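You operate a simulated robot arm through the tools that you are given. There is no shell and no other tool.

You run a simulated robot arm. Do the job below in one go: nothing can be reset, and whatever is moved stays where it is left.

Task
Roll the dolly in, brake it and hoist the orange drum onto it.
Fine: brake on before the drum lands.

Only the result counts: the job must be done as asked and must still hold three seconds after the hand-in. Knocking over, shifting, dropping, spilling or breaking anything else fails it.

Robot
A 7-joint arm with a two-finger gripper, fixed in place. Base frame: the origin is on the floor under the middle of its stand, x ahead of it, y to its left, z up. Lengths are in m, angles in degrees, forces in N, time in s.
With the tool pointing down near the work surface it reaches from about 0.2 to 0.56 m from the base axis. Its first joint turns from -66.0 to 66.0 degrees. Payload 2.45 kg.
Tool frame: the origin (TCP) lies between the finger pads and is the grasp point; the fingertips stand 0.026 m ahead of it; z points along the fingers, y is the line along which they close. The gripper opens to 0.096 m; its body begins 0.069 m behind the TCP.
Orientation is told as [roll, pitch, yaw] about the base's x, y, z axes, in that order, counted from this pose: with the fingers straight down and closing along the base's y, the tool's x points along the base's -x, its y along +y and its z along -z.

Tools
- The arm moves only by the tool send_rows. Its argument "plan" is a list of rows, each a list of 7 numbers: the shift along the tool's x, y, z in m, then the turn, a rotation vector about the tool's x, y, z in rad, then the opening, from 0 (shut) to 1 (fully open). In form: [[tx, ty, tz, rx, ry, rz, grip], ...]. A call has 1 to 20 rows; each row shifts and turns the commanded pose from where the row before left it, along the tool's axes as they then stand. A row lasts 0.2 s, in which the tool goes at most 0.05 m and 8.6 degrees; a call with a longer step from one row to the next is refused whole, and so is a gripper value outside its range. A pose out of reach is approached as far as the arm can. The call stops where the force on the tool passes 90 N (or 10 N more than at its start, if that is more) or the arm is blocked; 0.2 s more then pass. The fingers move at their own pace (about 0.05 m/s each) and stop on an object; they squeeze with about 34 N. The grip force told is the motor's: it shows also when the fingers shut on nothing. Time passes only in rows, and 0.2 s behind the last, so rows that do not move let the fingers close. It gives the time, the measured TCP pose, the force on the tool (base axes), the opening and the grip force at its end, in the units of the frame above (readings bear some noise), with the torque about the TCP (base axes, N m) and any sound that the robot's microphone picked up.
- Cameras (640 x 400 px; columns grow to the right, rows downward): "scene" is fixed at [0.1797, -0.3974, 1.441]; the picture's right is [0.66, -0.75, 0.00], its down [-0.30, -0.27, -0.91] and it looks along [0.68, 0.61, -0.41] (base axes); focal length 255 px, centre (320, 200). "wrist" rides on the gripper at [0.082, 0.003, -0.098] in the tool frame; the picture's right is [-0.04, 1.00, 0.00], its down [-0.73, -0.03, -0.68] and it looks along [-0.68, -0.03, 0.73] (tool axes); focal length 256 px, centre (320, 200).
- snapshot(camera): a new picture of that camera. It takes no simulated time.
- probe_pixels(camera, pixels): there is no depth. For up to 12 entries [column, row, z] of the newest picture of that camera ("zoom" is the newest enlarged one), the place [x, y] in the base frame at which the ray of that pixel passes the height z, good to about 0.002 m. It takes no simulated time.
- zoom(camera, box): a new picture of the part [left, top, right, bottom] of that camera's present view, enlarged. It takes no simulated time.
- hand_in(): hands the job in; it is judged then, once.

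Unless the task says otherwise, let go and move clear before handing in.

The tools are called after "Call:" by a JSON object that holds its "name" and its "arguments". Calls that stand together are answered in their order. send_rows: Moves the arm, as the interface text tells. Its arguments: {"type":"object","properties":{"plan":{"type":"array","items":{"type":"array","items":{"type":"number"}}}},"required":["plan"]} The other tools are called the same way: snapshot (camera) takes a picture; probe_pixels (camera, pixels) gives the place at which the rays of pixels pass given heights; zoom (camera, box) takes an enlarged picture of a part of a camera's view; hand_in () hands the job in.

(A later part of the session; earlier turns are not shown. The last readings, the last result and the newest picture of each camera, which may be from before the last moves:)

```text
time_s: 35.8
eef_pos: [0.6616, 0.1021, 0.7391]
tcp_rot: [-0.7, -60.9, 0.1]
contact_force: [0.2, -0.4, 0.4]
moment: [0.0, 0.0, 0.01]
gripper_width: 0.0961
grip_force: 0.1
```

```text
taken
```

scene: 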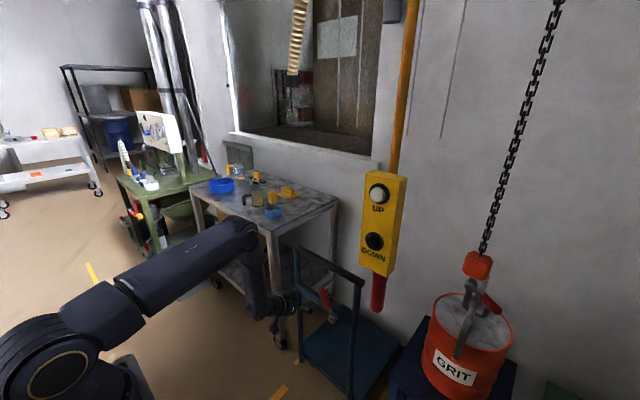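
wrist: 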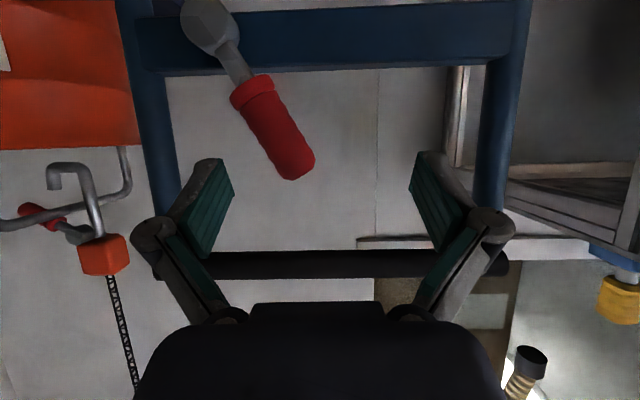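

With 60° pitch it moves freely: now at (0.662, 0.102, 0.739), with the lever's red grip at wrist px (270,130) ahead. I'll centre on it in y, then slide forward so the open fingers straddle the grip.

Call:
{"name": "send_rows", "arguments": {"plan": [[0, -0.016, 0, 0, 0, 0, 1], [0, -0.016, 0, 0, 0, 0, 1], [-0.007, 0, 0.0152, 0, 0, 0, 1], [-0.007, 0, 0.0152, 0, 0, 0, 1], [-0.007, 0, 0.0152, 0, 0, 0, 1], [0, 0, 0, 0, 0, 0, 1]]}}

Call:
{"name": "snapshot", "arguments": {"camera": "wrist"}}

Call:
{"name": "zoom", "arguments": {"camera": "scene", "box": [240, 240, 400, 360]}}

```text
time_s: 37.2
eef_pos: [0.7137, 0.0985, 0.7382]
tcp_rot: [-0.4, -61.0, 0.0]
contact_force: [-0.4, 0.4, 0.3]
moment: [-0.01, 0.0, 0.03]
gripper_width: 0.0961
grip_force: 0.1
out of reach, approached as far as the arm can: row 1, 2
```

```text
taken
```

wrist: 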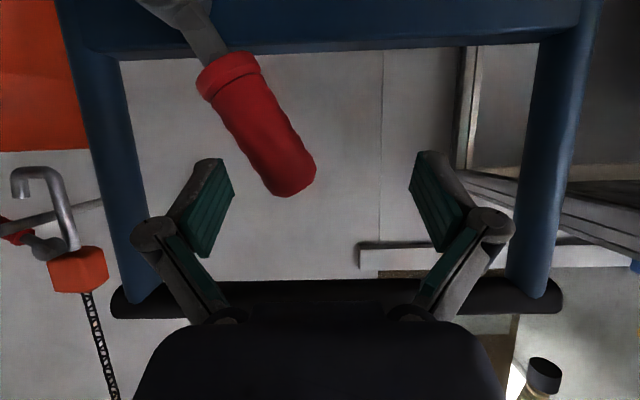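

```text
3.33 times, centred on (320, 300) of scene
```

zoom: 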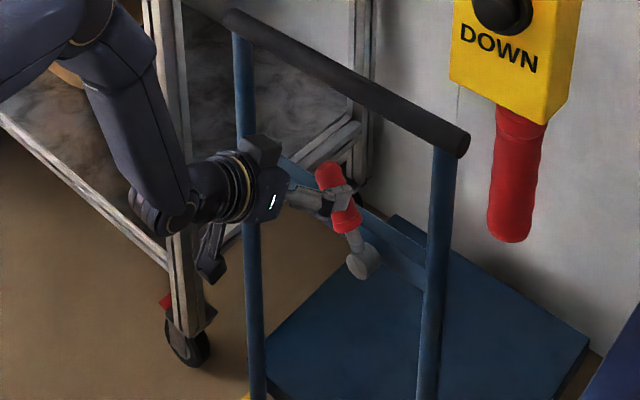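

The handle (wrist px 265,130) is now between the open fingers, though the tool stopped at y=0.0985. I'll try the -y shift again from here, where reach may differ.

Call:
{"name": "send_rows", "arguments": {"plan": [[0, -0.012, 0, 0, 0, 0, 1], [0, -0.012, 0, 0, 0, 0, 1], [0, 0, 0, 0, 0, 0, 1]]}}

```text
time_s: 38.0
eef_pos: [0.7202, 0.0915, 0.7389]
tcp_rot: [-0.6, -60.8, 0.0]
contact_force: [-1.1, -0.1, -0.2]
moment: [0.04, 0.01, -0.02]
gripper_width: 0.0961
grip_force: 0.2
out of reach, approached as far as the arm can: row 1, 2
```

It still creeps only slightly toward -y. I'll let the tool yaw about 8° toward -y around the same point to ease the wrist, then retry.

Call:
{"name": "send_rows", "arguments": {"plan": [[0, 0, 0, 0.1225, 0, 0.068, 1], [0, -0.01, 0, 0, 0, 0, 1], [0, -0.01, 0, 0, 0, 0, 1], [0, 0, 0, 0, 0, 0, 1]]}}

Call:
{"name": "snapshot", "arguments": {"camera": "wrist"}}

```text
time_s: 39.0
eef_pos: [0.7153, 0.0726, 0.7392]
tcp_rot: [0.2, -61.0, -8.1]
contact_force: [-1.0, 0.0, -0.4]
moment: [0.02, -0.01, -0.02]
gripper_width: 0.0961
grip_force: 0.1
```

```text
taken
```

wrist: 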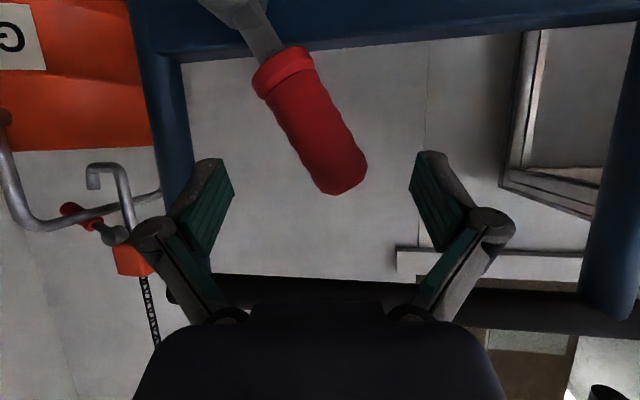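

The 8° yaw solved the reach: the handle is centred between the fingers (wrist px 310,130). I'll narrow the fingers to a loose cage and nudge it toward -y to feel which way the brake goes.

Call:
{"name": "send_rows", "arguments": {"plan": [[0, 0, 0, 0, 0, 0, 0.55], [0, 0, 0, 0, 0, 0, 0.55], [0, 0, 0, 0, 0, 0, 0.55], [0, -0.006, 0, 0, 0, 0, 0.55], [0, -0.006, 0, 0, 0, 0, 0.55], [0, -0.006, 0, 0, 0, 0, 0.55], [0, 0, 0, 0, 0, 0, 0.55]]}}

Call:
{"name": "snapshot", "arguments": {"camera": "wrist"}}

Call:
{"name": "zoom", "arguments": {"camera": "scene", "box": [260, 240, 380, 340]}}

```text
time_s: 40.6
eef_pos: [0.7114, 0.0546, 0.7384]
tcp_rot: [0.1, -61.0, -8.0]
contact_force: [-0.3, 1.6, 1.4]
moment: [-0.02, 0.04, 0.06]
gripper_width: 0.0538
grip_force: 0.5
```

```text
taken
```

wrist: 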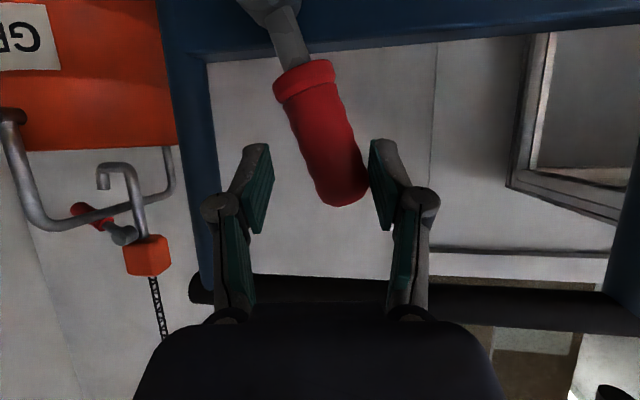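

```text
4.00 times, centred on (320, 290) of scene
```

zoom: 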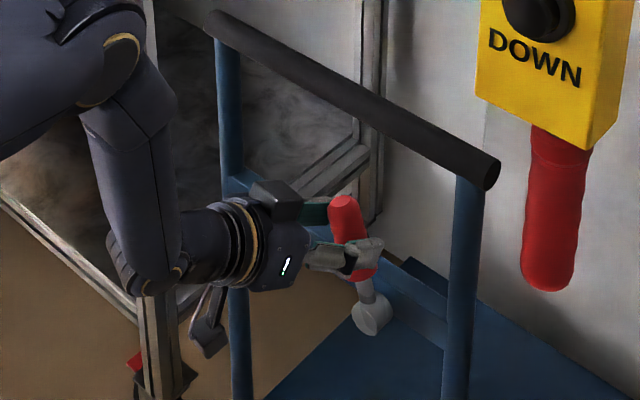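

The lever moves easily toward -y (only 1.6 N) and now stands more upright in the wrist view. I'll keep swinging it that way.

Call:
{"name": "send_rows", "arguments": {"plan": [[-0.0006, -0.008, 0.0012, 0, 0, 0, 0.55], [-0.0006, -0.008, 0.0012, 0, 0, 0, 0.55], [-0.0006, -0.008, 0.0012, 0, 0, 0, 0.55], [-0.0006, -0.008, 0.0012, 0, 0, 0, 0.55], [0, 0, 0, 0, 0, 0, 0.55]]}}

Call:
{"name": "snapshot", "arguments": {"camera": "wrist"}}

Call:
{"name": "zoom", "arguments": {"camera": "scene", "box": [260, 240, 380, 340]}}

```text
time_s: 41.8
eef_pos: [0.7132, 0.0232, 0.7378]
tcp_rot: [0.1, -61.0, -8.0]
contact_force: [-0.5, 2.1, 0.0]
moment: [-0.02, 0.01, 0.06]
gripper_width: 0.0539
grip_force: 0.9
```

```text
taken
```

wrist: 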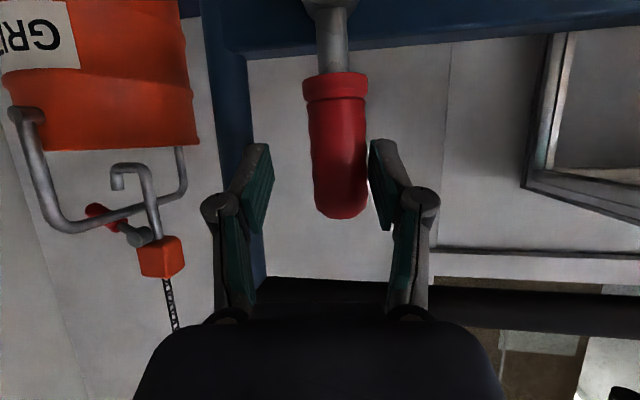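

```text
4.00 times, centred on (320, 290) of scene
```

zoom: 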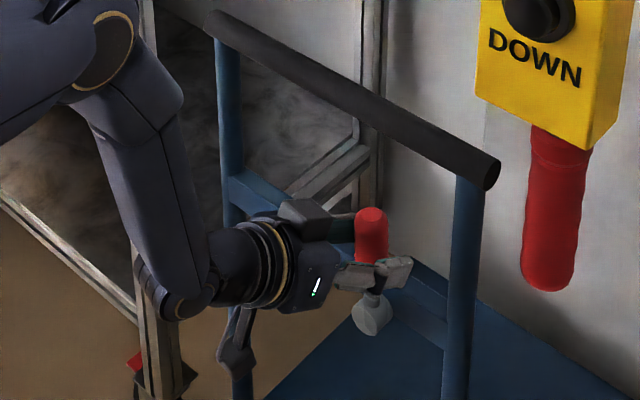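

The lever is now vertical with about 2 N resistance. I'll keep going toward -y and watch for a stop or a sound.

Call:
{"name": "send_rows", "arguments": {"plan": [[-0.0006, -0.008, 0.0012, 0, 0, 0, 0.55], [-0.0006, -0.008, 0.0012, 0, 0, 0, 0.55], [-0.0006, -0.008, 0.0012, 0, 0, 0, 0.55], [-0.0006, -0.008, 0.0012, 0, 0, 0, 0.55], [0, 0, 0, 0, 0, 0, 0.55]]}}

Call:
{"name": "snapshot", "arguments": {"camera": "wrist"}}

Call:
{"name": "zoom", "arguments": {"camera": "scene", "box": [260, 240, 380, 340]}}

```text
time_s: 43.0
eef_pos: [0.7203, 0.0092, 0.7388]
tcp_rot: [-0.6, -61.1, -8.0]
contact_force: [-0.4, 0.4, 0.5]
moment: [-0.03, -0.05, 0.01]
gripper_width: 0.0531
grip_force: 0.0
out of reach, approached as far as the arm can: row 2, 3, 4
```

```text
taken
```

wrist: 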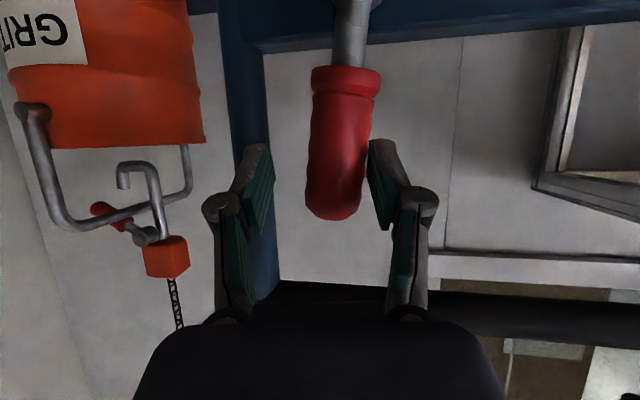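

```text
4.00 times, centred on (320, 290) of scene
```

zoom: 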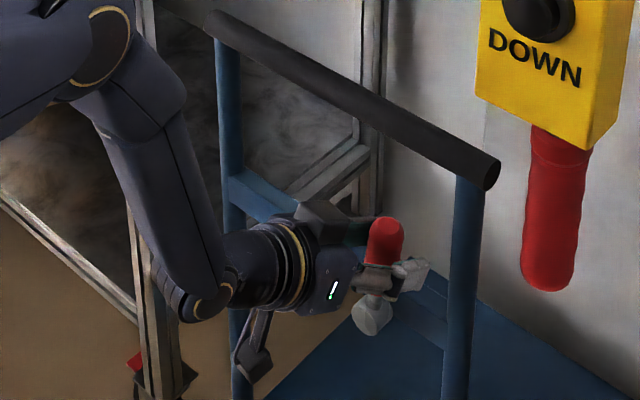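

It needs more yaw again to go further in -y. I'll add another 8° yaw and continue the swing.

Call:
{"name": "send_rows", "arguments": {"plan": [[0, 0, 0, 0.1225, 0, 0.068, 0.55], [-0.001, -0.008, 0.002, 0, 0, 0, 0.55], [-0.001, -0.008, 0.002, 0, 0, 0, 0.55], [-0.001, -0.008, 0.002, 0, 0, 0, 0.55], [0, 0, 0, 0, 0, 0, 0.55]]}}

Call:
{"name": "snapshot", "arguments": {"camera": "wrist"}}

Call:
{"name": "zoom", "arguments": {"camera": "scene", "box": [260, 240, 380, 340]}}

```text
time_s: 44.2
eef_pos: [0.7192, -0.0154, 0.7385]
tcp_rot: [0.1, -61.0, -16.2]
contact_force: [0.9, 0.8, 0.6]
moment: [0.06, 0.01, -0.01]
gripper_width: 0.0539
grip_force: 0.3
```

```text
taken
```

wrist: 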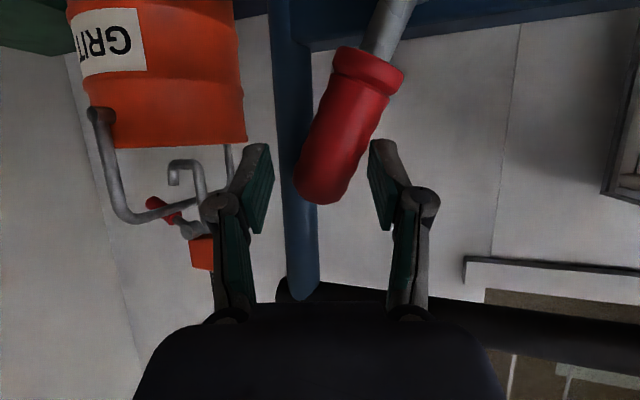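

```text
4.00 times, centred on (320, 290) of scene
```

zoom: 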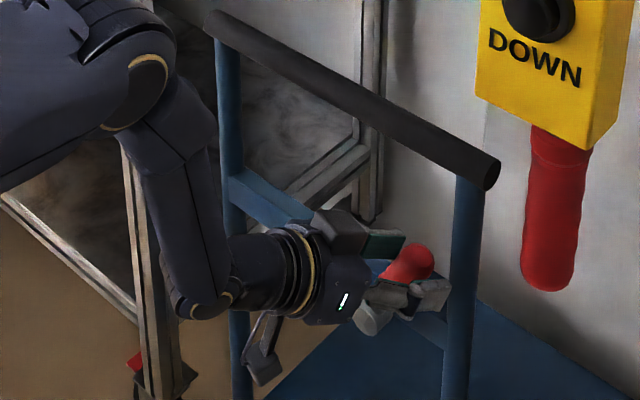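

The lever has passed over to the -y side (tip at wrist px (320,190)). I'll push a little further to find its end stop.

Call:
{"name": "send_rows", "arguments": {"plan": [[-0.001, -0.006, 0.0018, 0, 0, 0, 0.55], [-0.001, -0.006, 0.0018, 0, 0, 0, 0.55], [0, 0, 0, 0, 0, 0, 0.55]]}}

Call:
{"name": "snapshot", "arguments": {"camera": "wrist"}}

Call:
{"name": "zoom", "arguments": {"camera": "scene", "box": [260, 240, 380, 340]}}

```text
time_s: 45.0
eef_pos: [0.7202, -0.0276, 0.7383]
tcp_rot: [0.3, -61.0, -16.2]
contact_force: [3.6, 9.0, 1.6]
moment: [0.21, -0.03, 0.1]
gripper_width: 0.059
grip_force: 4.5
```

```text
taken
```

wrist: 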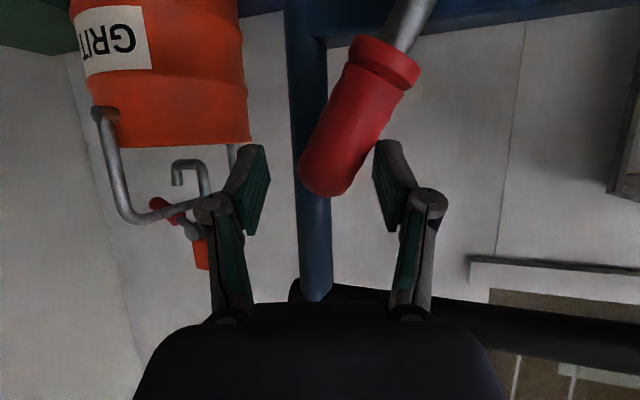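

```text
4.00 times, centred on (320, 290) of scene
```

zoom: 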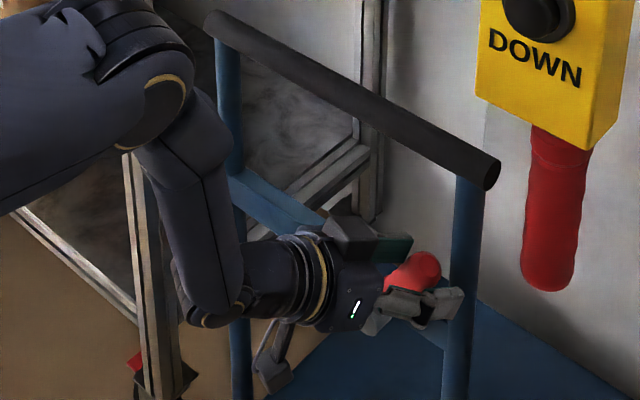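

The force rose to 9 N and the fingers gave slightly, so the lever is at its -y stop. I'll press it a touch more to seat it, then open and retreat straight back.

Call:
{"name": "send_rows", "arguments": {"plan": [[-0.001, -0.005, 0.0015, 0, 0, 0, 0.55], [0, 0, 0, 0, 0, 0, 0.55], [0, 0.006, 0, 0, 0, 0, 0.6], [0, 0, 0, 0, 0, 0, 1], [0, 0, 0, 0, 0, 0, 1], [0, 0, 0, 0, 0, 0, 1], [0, 0, -0.015, 0, 0, 0, 1], [0, 0, -0.03, 0, 0, 0, 1], [0, 0, -0.03, 0, 0, 0, 1], [0, 0, 0, 0, 0, 0, 1]]}}

Call:
{"name": "snapshot", "arguments": {"camera": "wrist"}}

Call:
{"name": "zoom", "arguments": {"camera": "scene", "box": [260, 240, 400, 360]}}

```text
time_s: 47.2
eef_pos: [0.6575, -0.0084, 0.7758]
tcp_rot: [0.2, -61.1, -16.2]
contact_force: [0.5, -0.2, -0.1]
moment: [0.01, 0.02, -0.01]
gripper_width: 0.0961
grip_force: 0.1
```

```text
taken
```

wrist: 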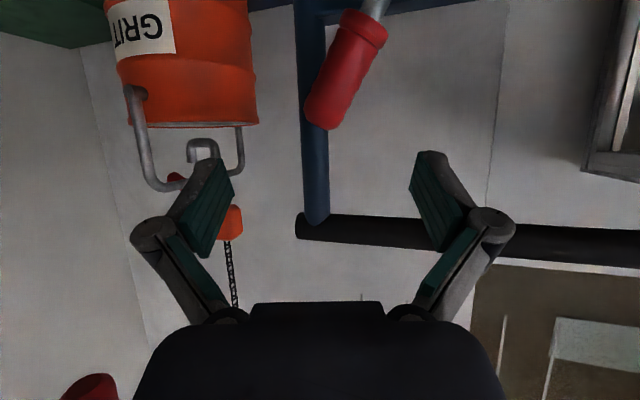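

```text
3.33 times, centred on (330, 300) of scene
```

zoom: 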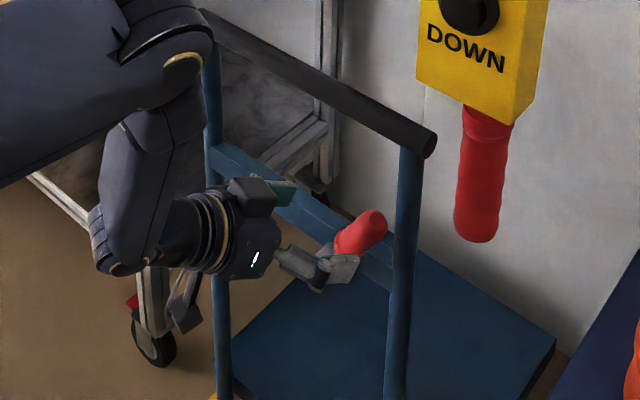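

The lever stayed over at -y, about 29° from vertical, mirroring its start, so the brake should be on. To be sure, I'll grip the far (+y) post of the dolly and give it a light pull; first I'll move over in front of it.

Call:
{"name": "send_rows", "arguments": {"plan": [[0.0051, 0.0368, -0.0092, 0, 0, 0, 1], [0.0051, 0.0368, -0.0092, 0, 0, 0, 1], [0.0051, 0.0368, -0.0092, 0, 0, 0, 1], [0.0051, 0.0368, -0.0092, 0, 0, 0, 1], [0.0051, 0.0368, -0.0092, 0, 0, 0, 1], [0.0051, 0.0368, -0.0092, 0, 0, 0, 1], [0.0051, 0.0368, -0.0092, 0, 0, 0, 1], [0, 0, 0, -0.1225, 0, -0.068, 1], [0, 0, 0, -0.1225, 0, -0.068, 1], [0, 0, 0, 0, 0, 0, 1]]}}

Call:
{"name": "snapshot", "arguments": {"camera": "wrist"}}

Call:
{"name": "snapshot", "arguments": {"camera": "scene"}}

```text
time_s: 49.4
eef_pos: [0.6596, 0.2581, 0.7766]
tcp_rot: [0.1, -60.9, -0.1]
contact_force: [0.9, 0.0, -0.3]
moment: [0.0, 0.0, -0.01]
gripper_width: 0.096
grip_force: 0.1
```

```text
taken
```

wrist: 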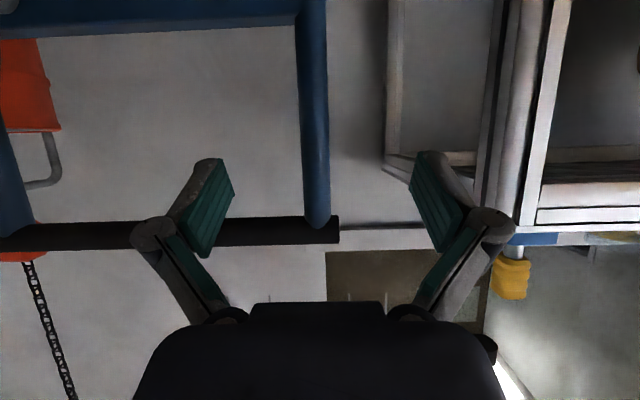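

```text
taken
```

scene: 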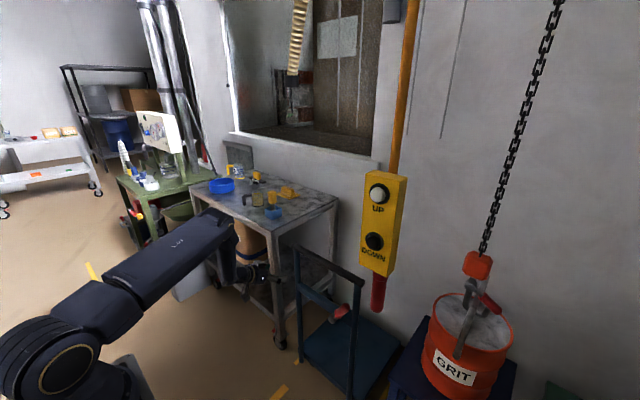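

The +y post is straight ahead at wrist column ~315, and the cart leg at column 515 is well clear. I'll move onto the post and close on it.

Call:
{"name": "send_rows", "arguments": {"plan": [[-0.0072, 0, 0.0232, 0, 0, 0, 1], [-0.0072, 0, 0.0232, 0, 0, 0, 1], [-0.0072, 0, 0.0232, 0, 0, 0, 1], [-0.0072, 0, 0.0232, 0, 0, 0, 1], [0, 0, 0, 0, 0, 0, 0.3], [0, 0, 0, 0, 0, 0, 0.2], [0, 0, 0, 0, 0, 0, 0.1], [0, 0, 0, 0, 0, 0, 0.1], [0, 0, 0, 0, 0, 0, 0.1]]}}

Call:
{"name": "zoom", "arguments": {"camera": "scene", "box": [260, 240, 420, 360]}}

Call:
{"name": "snapshot", "arguments": {"camera": "wrist"}}

```text
time_s: 51.4
eef_pos: [0.7574, 0.2531, 0.7536]
tcp_rot: [-0.4, -61.2, -0.2]
contact_force: [-8.8, -30.3, 2.1]
moment: [-0.66, 0.03, -0.53]
gripper_width: 0.0257
grip_force: 26.0
```

```text
3.33 times, centred on (340, 300) of scene
```

zoom: 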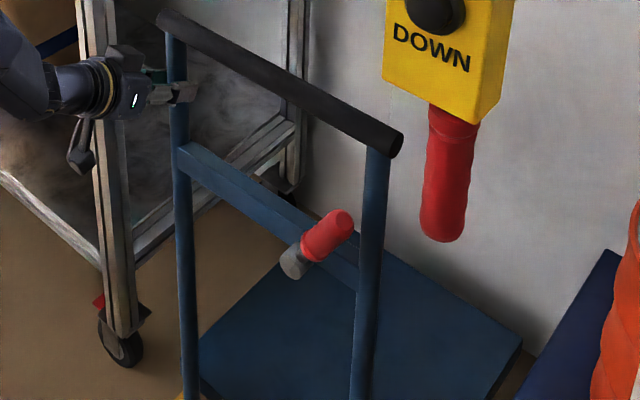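

```text
taken
```

wrist: 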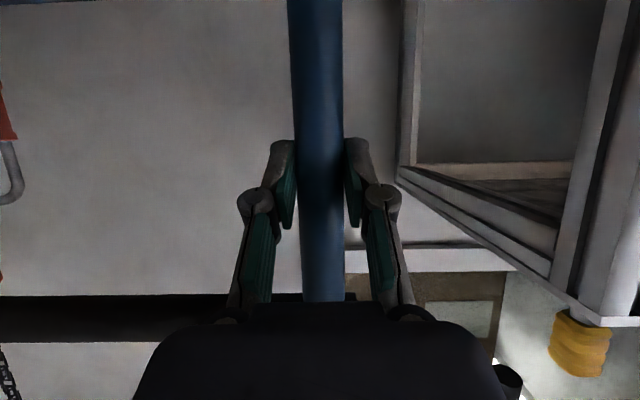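

The grip is on the post (26 N), but with a -30 N sideways load from being slightly off centre. I'll relieve that first, then pull back a few millimetres and read the force.

Call:
{"name": "send_rows", "arguments": {"plan": [[0, -0.003, 0, 0, 0, 0, 0.1], [0, -0.002, 0, 0, 0, 0, 0.1], [0, 0, 0, 0, 0, 0, 0.1]]}}

Call:
{"name": "send_rows", "arguments": {"plan": [[0.001, 0, -0.0018, 0, 0, 0, 0.1], [0.001, 0, -0.0018, 0, 0, 0, 0.1], [0, 0, 0, 0, 0, 0, 0.1]]}}

```text
time_s: 52.2
eef_pos: [0.7571, 0.2516, 0.7554]
tcp_rot: [0.2, -61.0, -0.1]
contact_force: [29.3, -8.5, -23.6]
moment: [-0.09, -0.57, 0.08]
gripper_width: 0.0256
grip_force: 44.9
```

```text
time_s: 53.0
eef_pos: [0.7531, 0.2524, 0.7576]
tcp_rot: [0.2, -61.2, -0.2]
contact_force: [39.8, -3.6, -17.9]
moment: [-0.01, -0.35, -0.06]
gripper_width: 0.0257
grip_force: 45.1
```

Pulling back gives +40 N of resistance, where it rolled with under 1 N before, so the brake is on. I'll release the post and back away.

Call:
{"name": "send_rows", "arguments": {"plan": [[-0.001, 0, 0.0018, 0, 0, 0, 0.1], [0, 0, 0, 0, 0, 0, 0.5], [0, 0, 0, 0, 0, 0, 1], [0, 0, 0, 0, 0, 0, 1], [0, 0, 0, 0, 0, 0, 1], [0, 0, -0.03, 0, 0, 0, 1], [0, 0, -0.04, 0, 0, 0, 1], [0, 0, -0.04, 0, 0, 0, 1], [0, 0, 0, 0, 0, 0, 1]]}}

Call:
{"name": "zoom", "arguments": {"camera": "scene", "box": [260, 240, 420, 360]}}

Call:
{"name": "zoom", "arguments": {"camera": "scene", "box": [300, 250, 440, 400]}}

```text
time_s: 55.0
eef_pos: [0.6561, 0.2508, 0.8114]
tcp_rot: [0.2, -61.1, -0.2]
contact_force: [0.1, -0.4, -0.4]
moment: [0.0, 0.01, 0.02]
gripper_width: 0.096
grip_force: 0.1
```

```text
3.33 times, centred on (340, 300) of scene
```

zoom: 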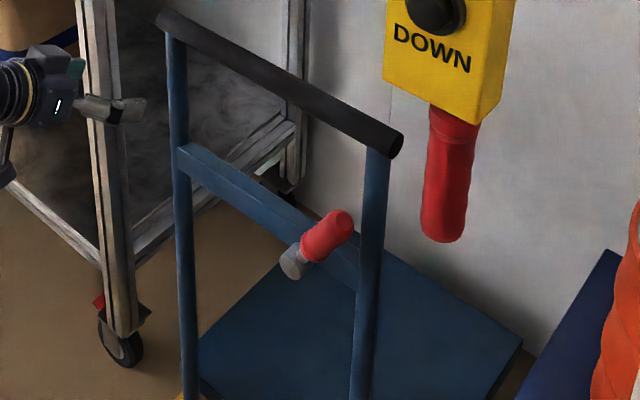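

```text
2.67 times, centred on (370, 325) of scene
```

zoom: 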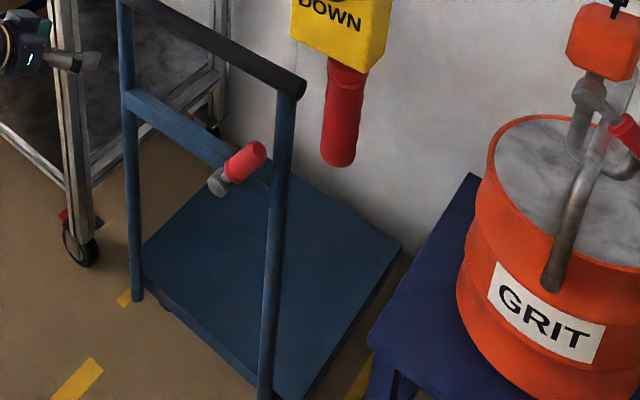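

The dolly hasn't moved (bar end still at zoom (403,143)) and the lever is still over. Now for the pendant: I'll rise and come back to about (0.48, 0.15, 1.21) with the fingers closed.

Call:
{"name": "send_rows", "arguments": {"plan": [[-0.0263, -0.01, -0.0352, 0, 0, 0, 1], [-0.0263, -0.01, -0.0352, 0, 0, 0, 0.5], [-0.0263, -0.01, -0.0352, 0, 0, 0, 0], [-0.0263, -0.01, -0.0352, 0, 0, 0, 0], [-0.0263, -0.01, -0.0352, 0, 0, 0, 0], [-0.0263, -0.01, -0.0352, 0, 0, 0, 0], [-0.0263, -0.01, -0.0352, 0, 0, 0, 0], [-0.0263, -0.01, -0.0352, 0, 0, 0, 0], [-0.0263, -0.01, -0.0352, 0, 0, 0, 0], [-0.0263, -0.01, -0.0352, 0, 0, 0, 0], [0, 0, 0, 0, 0, 0, 0]]}}

Call:
{"name": "snapshot", "arguments": {"camera": "scene"}}

Call:
{"name": "snapshot", "arguments": {"camera": "wrist"}}

Call:
{"name": "zoom", "arguments": {"camera": "scene", "box": [340, 160, 430, 320]}}

```text
time_s: 57.4
eef_pos: [0.4758, 0.154, 1.211]
tcp_rot: [0.1, -61.1, -0.1]
contact_force: [0.3, 0.4, 0.6]
moment: [-0.01, 0.01, -0.01]
gripper_width: 0.0
grip_force: 28.2
```

```text
taken
```

scene: 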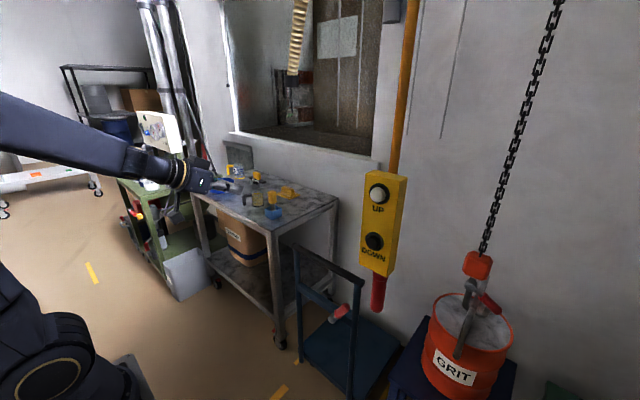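

```text
taken
```

wrist: 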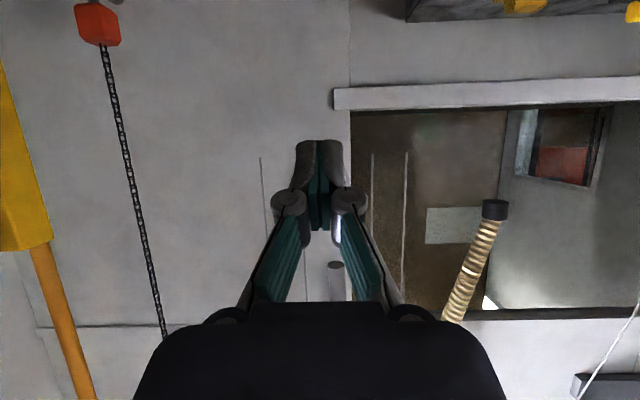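

```text
2.50 times, centred on (385, 240) of scene
```

zoom: 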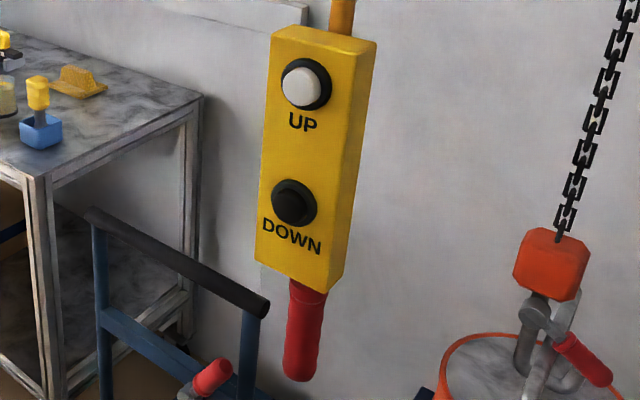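

The tool is clear at (0.476, 0.154, 1.211), fingers shut. The pendant front faces about -x with UP near (0.573, -0.192, 1.262). I'll yaw the tool about 25° toward -y and level it before moving across.

Call:
{"name": "send_rows", "arguments": {"plan": [[0, 0, 0, 0.127, 0, 0.0703, 0], [0, 0, 0, 0.127, 0, 0.0703, 0], [0, 0, 0, 0.127, 0, 0.0703, 0], [0, 0, 0, 0, -0.14, 0, 0], [0, 0, 0, 0, -0.14, 0, 0], [0, 0, 0, 0, -0.14, 0, 0], [0, 0, 0, 0, 0, 0, 0]]}}

```text
time_s: 59.0
eef_pos: [0.4752, 0.1517, 1.2098]
tcp_rot: [1.0, -85.2, -25.9]
contact_force: [0.1, -0.7, -1.1]
moment: [-0.01, -0.02, 0.04]
gripper_width: 0.0002
grip_force: 28.4
```

Rotation achieved without reach trouble. Now I'll move across to about 7 cm in front of the UP button.

Call:
{"name": "send_rows", "arguments": {"plan": [[-0.0083, -0.0373, 0.0175, 0, 0, 0, 0], [-0.0083, -0.0373, 0.0175, 0, 0, 0, 0], [-0.0083, -0.0373, 0.0175, 0, 0, 0, 0], [-0.0083, -0.0373, 0.0175, 0, 0, 0, 0], [-0.0083, -0.0373, 0.0175, 0, 0, 0, 0], [-0.0083, -0.0373, 0.0175, 0, 0, 0, 0], [-0.0083, -0.0373, 0.0175, 0, 0, 0, 0], [-0.0083, -0.0373, 0.0175, 0, 0, 0, 0], [0, 0, 0, 0, 0, 0, 0]]}}

Call:
{"name": "snapshot", "arguments": {"camera": "scene"}}

Call:
{"name": "snapshot", "arguments": {"camera": "wrist"}}

```text
time_s: 61.0
eef_pos: [0.4909, -0.1746, 1.27]
tcp_rot: [0.6, -85.0, -25.7]
contact_force: [0.0, 1.0, 0.0]
moment: [0.04, -0.02, -0.01]
gripper_width: 0.0001
grip_force: 28.9
out of reach, approached as far as the arm can: row 4, 5
```

```text
taken
```

scene: 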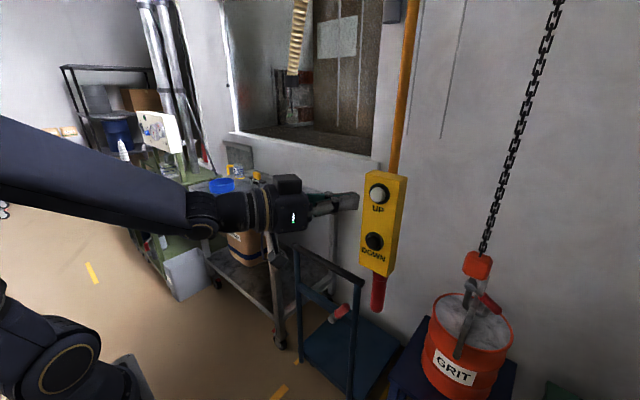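

```text
taken
```

wrist: 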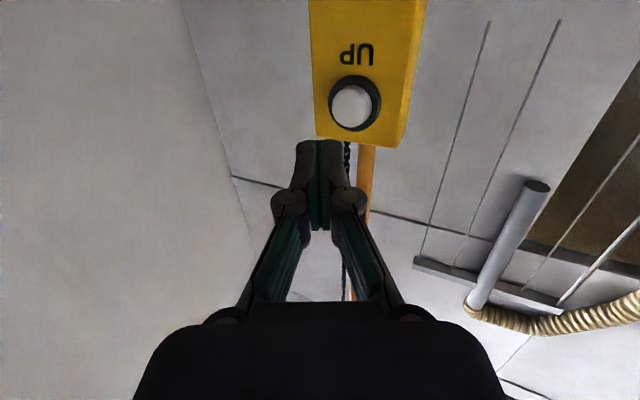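

The UP button is dead ahead at wrist px (354,102), which triangulates to (0.574, -0.189, 1.258). I'll approach to about 2 cm in front of it, aligned in y and z.

Call:
{"name": "send_rows", "arguments": {"plan": [[0.0022, 0.0049, 0.0127, 0, 0, 0, 0], [0.0022, 0.0049, 0.0127, 0, 0, 0, 0], [0.0022, 0.0049, 0.0127, 0, 0, 0, 0], [0, 0, 0, 0, 0, 0, 0]]}}

Call:
{"name": "snapshot", "arguments": {"camera": "wrist"}}

Call:
{"name": "zoom", "arguments": {"camera": "scene", "box": [320, 150, 440, 240]}}

```text
time_s: 62.0
eef_pos: [0.532, -0.1792, 1.2609]
tcp_rot: [0.5, -85.1, -25.5]
contact_force: [0.1, 0.0, 0.5]
moment: [0.01, 0.0, 0.0]
gripper_width: 0.0
grip_force: 28.7
```

```text
taken
```

wrist: 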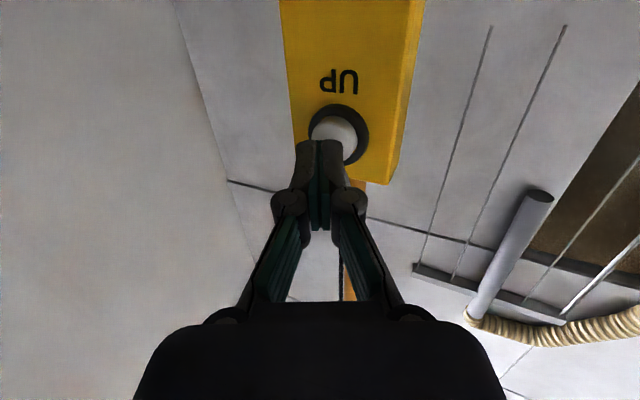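

```text
4.44 times, centred on (380, 195) of scene
```

zoom: 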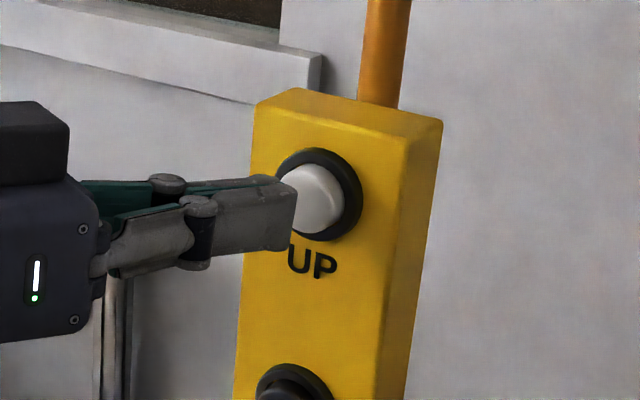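

The fingertip is right in front of the UP button, with the button about 1 cm to the tool's +y side, which the +x motion corrects. I'll press slowly forward.

Call:
{"name": "send_rows", "arguments": {"plan": [[-0.0006, 0.0035, 0.0072, 0, 0, 0, 0], [-0.0006, 0.0035, 0.0072, 0, 0, 0, 0], [0, 0, 0, 0, 0, 0, 0]]}}

Call:
{"name": "snapshot", "arguments": {"camera": "scene"}}

Call:
{"name": "snapshot", "arguments": {"camera": "wrist"}}

```text
time_s: 62.8
eef_pos: [0.5479, -0.178, 1.2612]
tcp_rot: [0.5, -85.0, -25.4]
contact_force: [-1.6, 0.1, -1.4]
moment: [-0.01, 0.01, -0.01]
gripper_width: 0.0
grip_force: 28.7
heard: click
```

```text
taken
```

scene: 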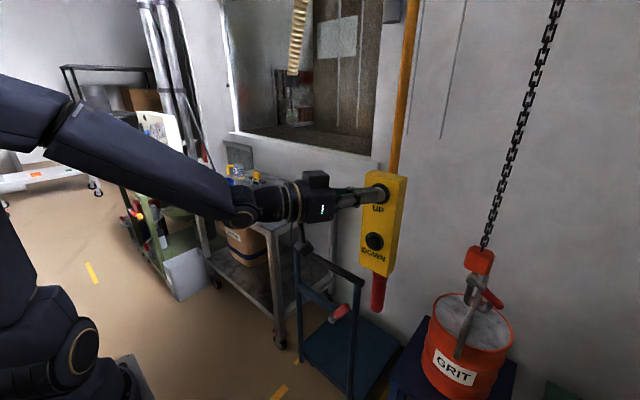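

```text
taken
```

wrist: 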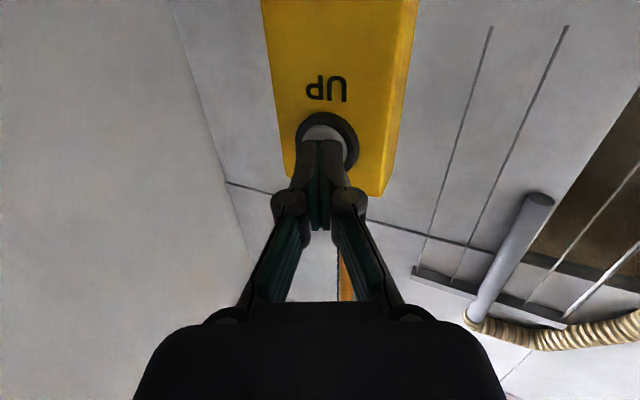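

A click was heard and the hook block rose from row 265 to about 261, so UP works while held. I'll hold for a second more and check how the bail engages.

Call:
{"name": "send_rows", "arguments": {"plan": [[0, 0, 0, 0, 0, 0, 0], [0, 0, 0, 0, 0, 0, 0], [0, 0, 0, 0, 0, 0, 0], [0, 0, 0, 0, 0, 0, 0]]}}

Call:
{"name": "zoom", "arguments": {"camera": "scene", "box": [420, 220, 540, 400]}}

```text
time_s: 63.8
eef_pos: [0.5478, -0.1774, 1.2612]
tcp_rot: [0.6, -85.1, -25.6]
contact_force: [-2.5, 0.1, -1.0]
moment: [0.04, 0.01, -0.03]
gripper_width: 0.0
grip_force: 28.6
```

```text
2.22 times, centred on (480, 310) of scene
```

zoom: 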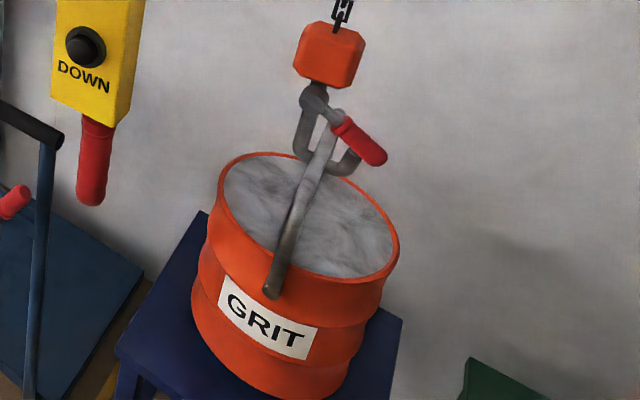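

The bail is seated in the hook and the drum is starting to lift (the label moved up about 4 px). I'll keep holding UP for another second.

Call:
{"name": "send_rows", "arguments": {"plan": [[0, 0, 0, 0, 0, 0, 0], [0, 0, 0, 0, 0, 0, 0], [0, 0, 0, 0, 0, 0, 0], [0, 0, 0, 0, 0, 0, 0]]}}

Call:
{"name": "zoom", "arguments": {"camera": "scene", "box": [420, 220, 540, 400]}}

```text
time_s: 64.8
eef_pos: [0.548, -0.1781, 1.2618]
tcp_rot: [0.6, -85.1, -25.6]
contact_force: [-1.9, 0.7, 0.4]
moment: [-0.01, -0.06, -0.02]
gripper_width: 0.0001
grip_force: 28.2
```

```text
2.22 times, centred on (480, 310) of scene
```

zoom: 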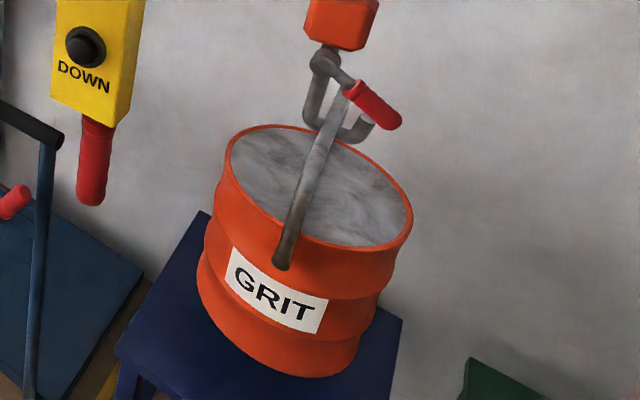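

The drum is lifting cleanly at roughly 7 cm/s and is already well off the stand. I'll hold a moment longer, then release the button.

Call:
{"name": "send_rows", "arguments": {"plan": [[0, 0, 0, 0, 0, 0, 0], [0.0012, -0.0087, -0.018, 0, 0, 0, 0], [0.0015, -0.013, -0.027, 0, 0, 0, 0], [0, 0, 0, 0, 0, 0, 0], [0, 0, 0, 0, 0, 0, 0]]}}

Call:
{"name": "snapshot", "arguments": {"camera": "scene"}}

Call:
{"name": "zoom", "arguments": {"camera": "scene", "box": [420, 220, 540, 400]}}

Call:
{"name": "snapshot", "arguments": {"camera": "wrist"}}

```text
time_s: 66.0
eef_pos: [0.4965, -0.1796, 1.2627]
tcp_rot: [0.4, -85.1, -25.3]
contact_force: [0.9, 0.1, -0.5]
moment: [0.03, 0.02, -0.03]
gripper_width: 0.0002
grip_force: 28.3
```

```text
taken
```

scene: 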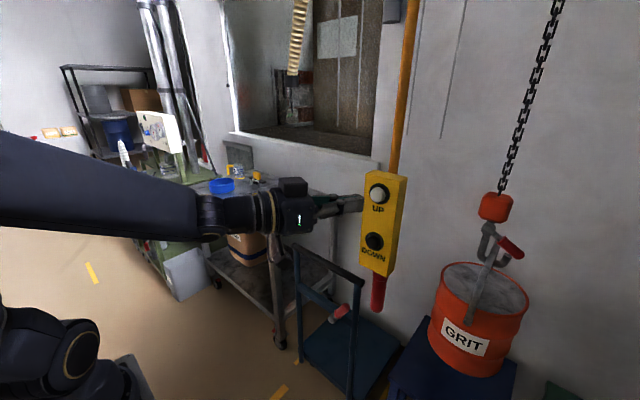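

```text
2.22 times, centred on (480, 310) of scene
```

zoom: 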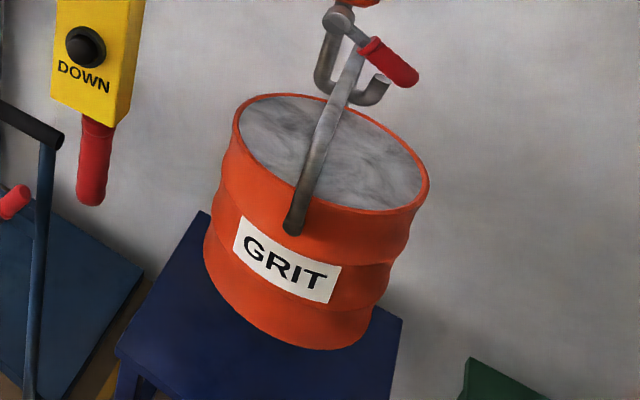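

```text
taken
```

wrist: 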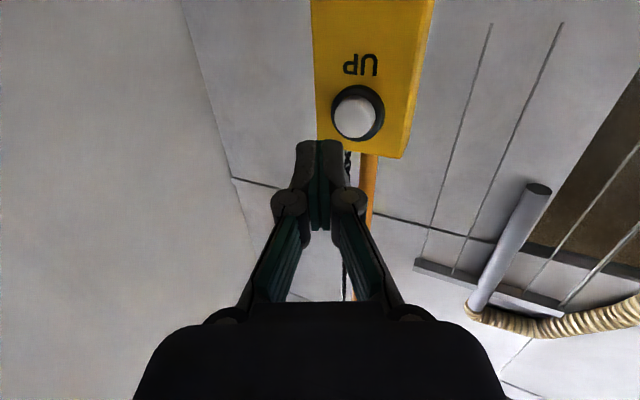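

The hoist stopped with the drum about 14 cm above the stand (block at px (495,207)). Next I'll lower to the pendant's red grip, which triangulates to about (0.622, -0.188) between z 0.93 and 1.05, to haul the trolley toward +y.

Call:
{"name": "send_rows", "arguments": {"plan": [[0.0395, -0.0006, 0.0015, 0, 0, 0, 0], [0.0395, -0.0006, 0.0015, 0, 0, 0, 0], [0.0395, -0.0006, 0.0015, 0, 0, 0, 0], [0.0395, -0.0006, 0.0015, 0, 0, 0, 0], [0.0395, -0.0006, 0.0015, 0, 0, 0, 0], [0.0395, -0.0006, 0.0015, 0, 0, 0, 0], [0.0395, -0.0006, 0.0015, 0, 0, 0, 0], [0, 0, 0, 0, 0, 0, 0]]}}

Call:
{"name": "snapshot", "arguments": {"camera": "scene"}}

Call:
{"name": "snapshot", "arguments": {"camera": "wrist"}}

```text
time_s: 67.8
eef_pos: [0.4952, -0.182, 1.2109]
tcp_rot: [0.6, -84.9, -25.5]
contact_force: [-1.0, -0.1, -0.3]
moment: [0.05, 0.03, 0.03]
gripper_width: 0.0
grip_force: 28.3
out of reach, approached as far as the arm can: row 2, 3, 4, 5, 6, 7
```

```text
taken
```

scene: 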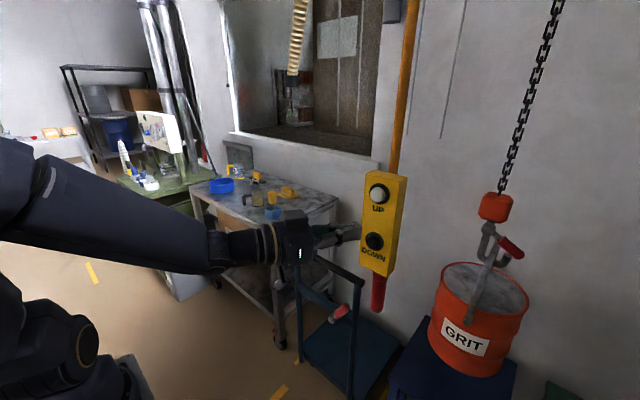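

```text
taken
```

wrist: 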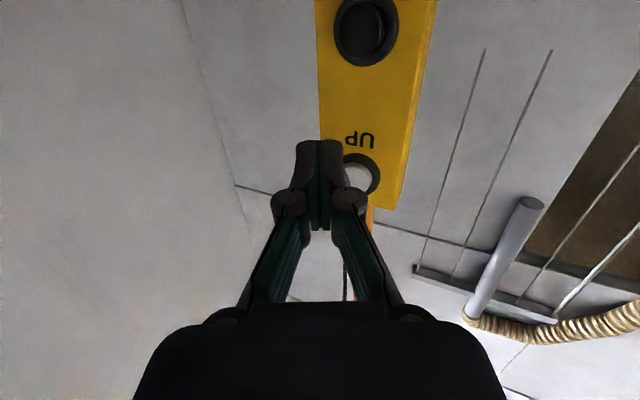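

The hoist is steady, but the arm can't descend in this yaw. As at the brake lever, I'll add more yaw toward -y and retry the descent.

Call:
{"name": "send_rows", "arguments": {"plan": [[0, 0, 0, 0.1394, 0, 0.0122, 0], [0, 0, 0, 0.1394, 0, 0.0122, 0], [0.0395, 0, 0.003, 0, 0, 0, 0], [0.0395, 0, 0.003, 0, 0, 0, 0], [0.0395, 0, 0.003, 0, 0, 0, 0], [0, 0, 0, 0, 0, 0, 0]]}}

```text
time_s: 69.2
eef_pos: [0.5006, -0.1813, 1.0899]
tcp_rot: [1.2, -85.1, -42.3]
contact_force: [1.2, -0.1, -0.1]
moment: [0.01, 0.0, 0.0]
gripper_width: 0.0
grip_force: 28.9
out of reach, approached as far as the arm can: row 4
```

The extra yaw works: the tool is at (0.501, -0.181, 1.090). I'll continue down to the grip's mid-height and then open the fingers.

Call:
{"name": "send_rows", "arguments": {"plan": [[0.035, 0, 0.003, 0, 0, 0, 0], [0.035, 0, 0.003, 0, 0, 0, 0], [0.033, 0, 0.003, 0, 0, 0, 0], [0, 0, 0, 0, 0, 0, 0], [0, 0, 0, 0, 0, 0, 1], [0, 0, 0, 0, 0, 0, 1], [0, 0, 0, 0, 0, 0, 1], [0, 0, 0, 0, 0, 0, 1], [0, 0, 0, 0, 0, 0, 1]]}}

Call:
{"name": "snapshot", "arguments": {"camera": "scene"}}

Call:
{"name": "snapshot", "arguments": {"camera": "wrist"}}

```text
time_s: 71.2
eef_pos: [0.4988, -0.1808, 0.9875]
tcp_rot: [0.8, -85.1, -41.8]
contact_force: [0.1, 0.8, 0.4]
moment: [0.01, 0.01, 0.0]
gripper_width: 0.0961
grip_force: 0.0
```

```text
taken
```

scene: 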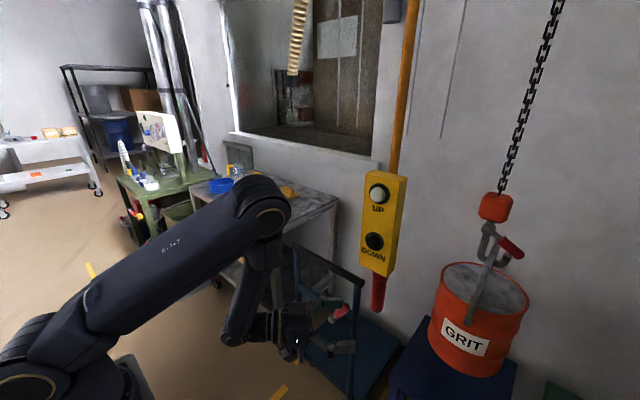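

```text
taken
```

wrist: 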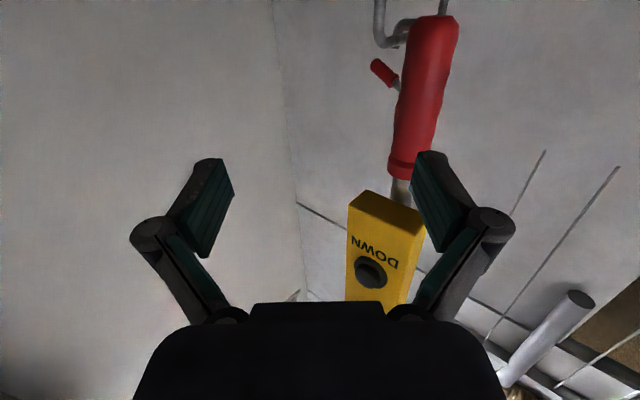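

The red grip's axis triangulates to (0.62, -0.189), z 0.93–1.04 (wrist px (420,100)). I'll shift sideways to line up, then advance partway along the tool axis.

Call:
{"name": "send_rows", "arguments": {"plan": [[0, 0.0373, 0, 0, 0, 0, 1], [0, 0.0374, 0, 0, 0, 0, 1], [-0.002, 0, 0.025, 0, 0, 0, 1], [-0.002, 0, 0.025, 0, 0, 0, 1], [0, 0, 0, 0, 0, 0, 1]]}}

Call:
{"name": "snapshot", "arguments": {"camera": "wrist"}}

Call:
{"name": "zoom", "arguments": {"camera": "scene", "box": [280, 200, 440, 360]}}

```text
time_s: 72.4
eef_pos: [0.5885, -0.1589, 0.989]
tcp_rot: [0.5, -85.2, -41.5]
contact_force: [0.7, -0.1, -0.4]
moment: [-0.02, 0.0, 0.02]
gripper_width: 0.0961
grip_force: 0.0
```

```text
taken
```

wrist: 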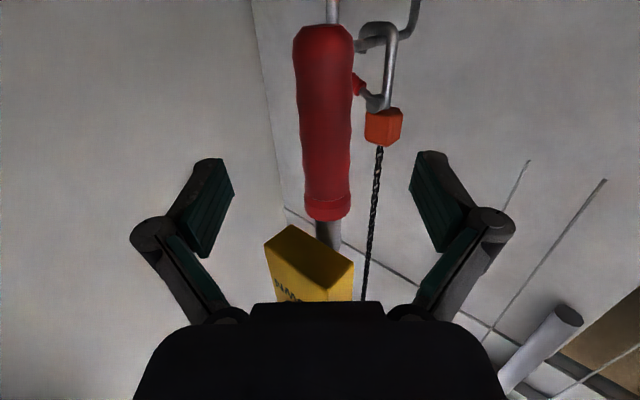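

```text
2.50 times, centred on (360, 280) of scene
```

zoom: 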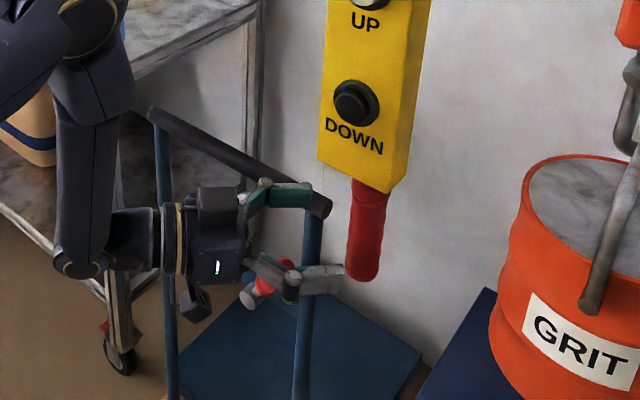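

The grip is centred between the fingers (wrist px (325,130)). I'll advance the last 4 cm and close to a loose cage around it.

Call:
{"name": "send_rows", "arguments": {"plan": [[-0.0018, 0, 0.02, 0, 0, 0, 1], [-0.0018, 0, 0.02, 0, 0, 0, 1], [0, 0, 0, 0, 0, 0, 0.5], [0, 0, 0, 0, 0, 0, 0.5], [0, 0, 0, 0, 0, 0, 0.5], [0, 0, 0, 0, 0, 0, 0.5]]}}

Call:
{"name": "snapshot", "arguments": {"camera": "wrist"}}

Call:
{"name": "zoom", "arguments": {"camera": "scene", "box": [280, 200, 440, 360]}}

```text
time_s: 73.8
eef_pos: [0.6175, -0.1847, 0.9889]
tcp_rot: [0.7, -84.9, -41.7]
contact_force: [0.2, 0.8, 0.7]
moment: [0.01, 0.0, 0.0]
gripper_width: 0.0481
grip_force: 0.1
```

```text
taken
```

wrist: 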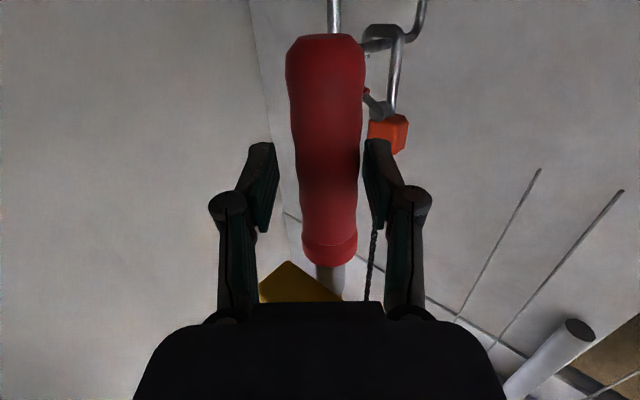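

```text
2.50 times, centred on (360, 280) of scene
```

zoom: 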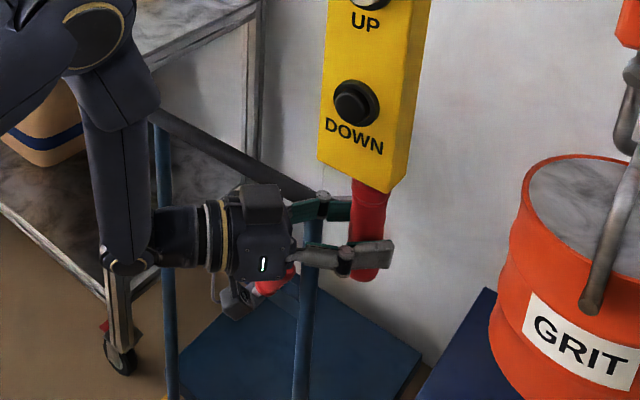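

The red grip is caged by both fingers. I'll start hauling slowly toward +y and check whether the trolley follows.

Call:
{"name": "send_rows", "arguments": {"plan": [[0.0002, 0.003, -0.0027, 0, 0, 0, 0.5], [0.0003, 0.0045, -0.004, 0, 0, 0, 0.5], [0.0003, 0.0045, -0.004, 0, 0, 0, 0.5], [0.0003, 0.0045, -0.004, 0, 0, 0, 0.5], [0.0003, 0.0045, -0.004, 0, 0, 0, 0.5], [0.0003, 0.0045, -0.004, 0, 0, 0, 0.5]]}}

Call:
{"name": "snapshot", "arguments": {"camera": "scene"}}

Call:
{"name": "snapshot", "arguments": {"camera": "wrist"}}

```text
time_s: 75.2
eef_pos: [0.616, -0.1499, 0.9884]
tcp_rot: [1.0, -85.0, -41.9]
contact_force: [-5.5, -1.6, 1.1]
moment: [-0.01, 0.0, -0.18]
gripper_width: 0.0519
grip_force: 2.6
```

```text
taken
```

scene: 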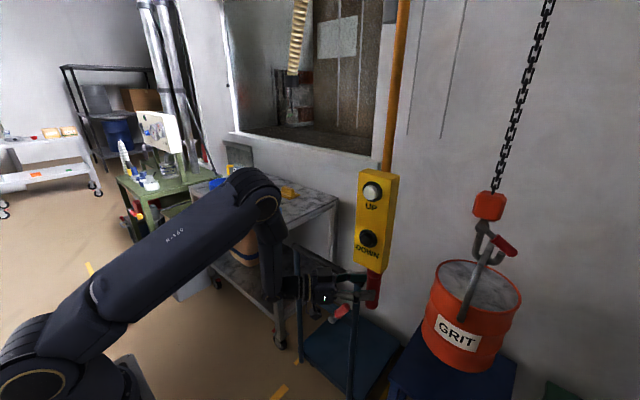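

```text
taken
```

wrist: 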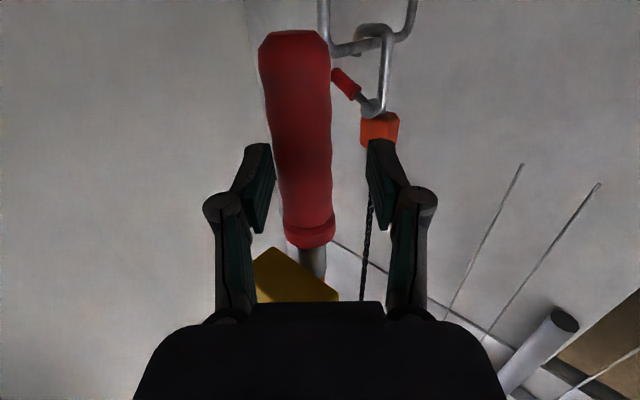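

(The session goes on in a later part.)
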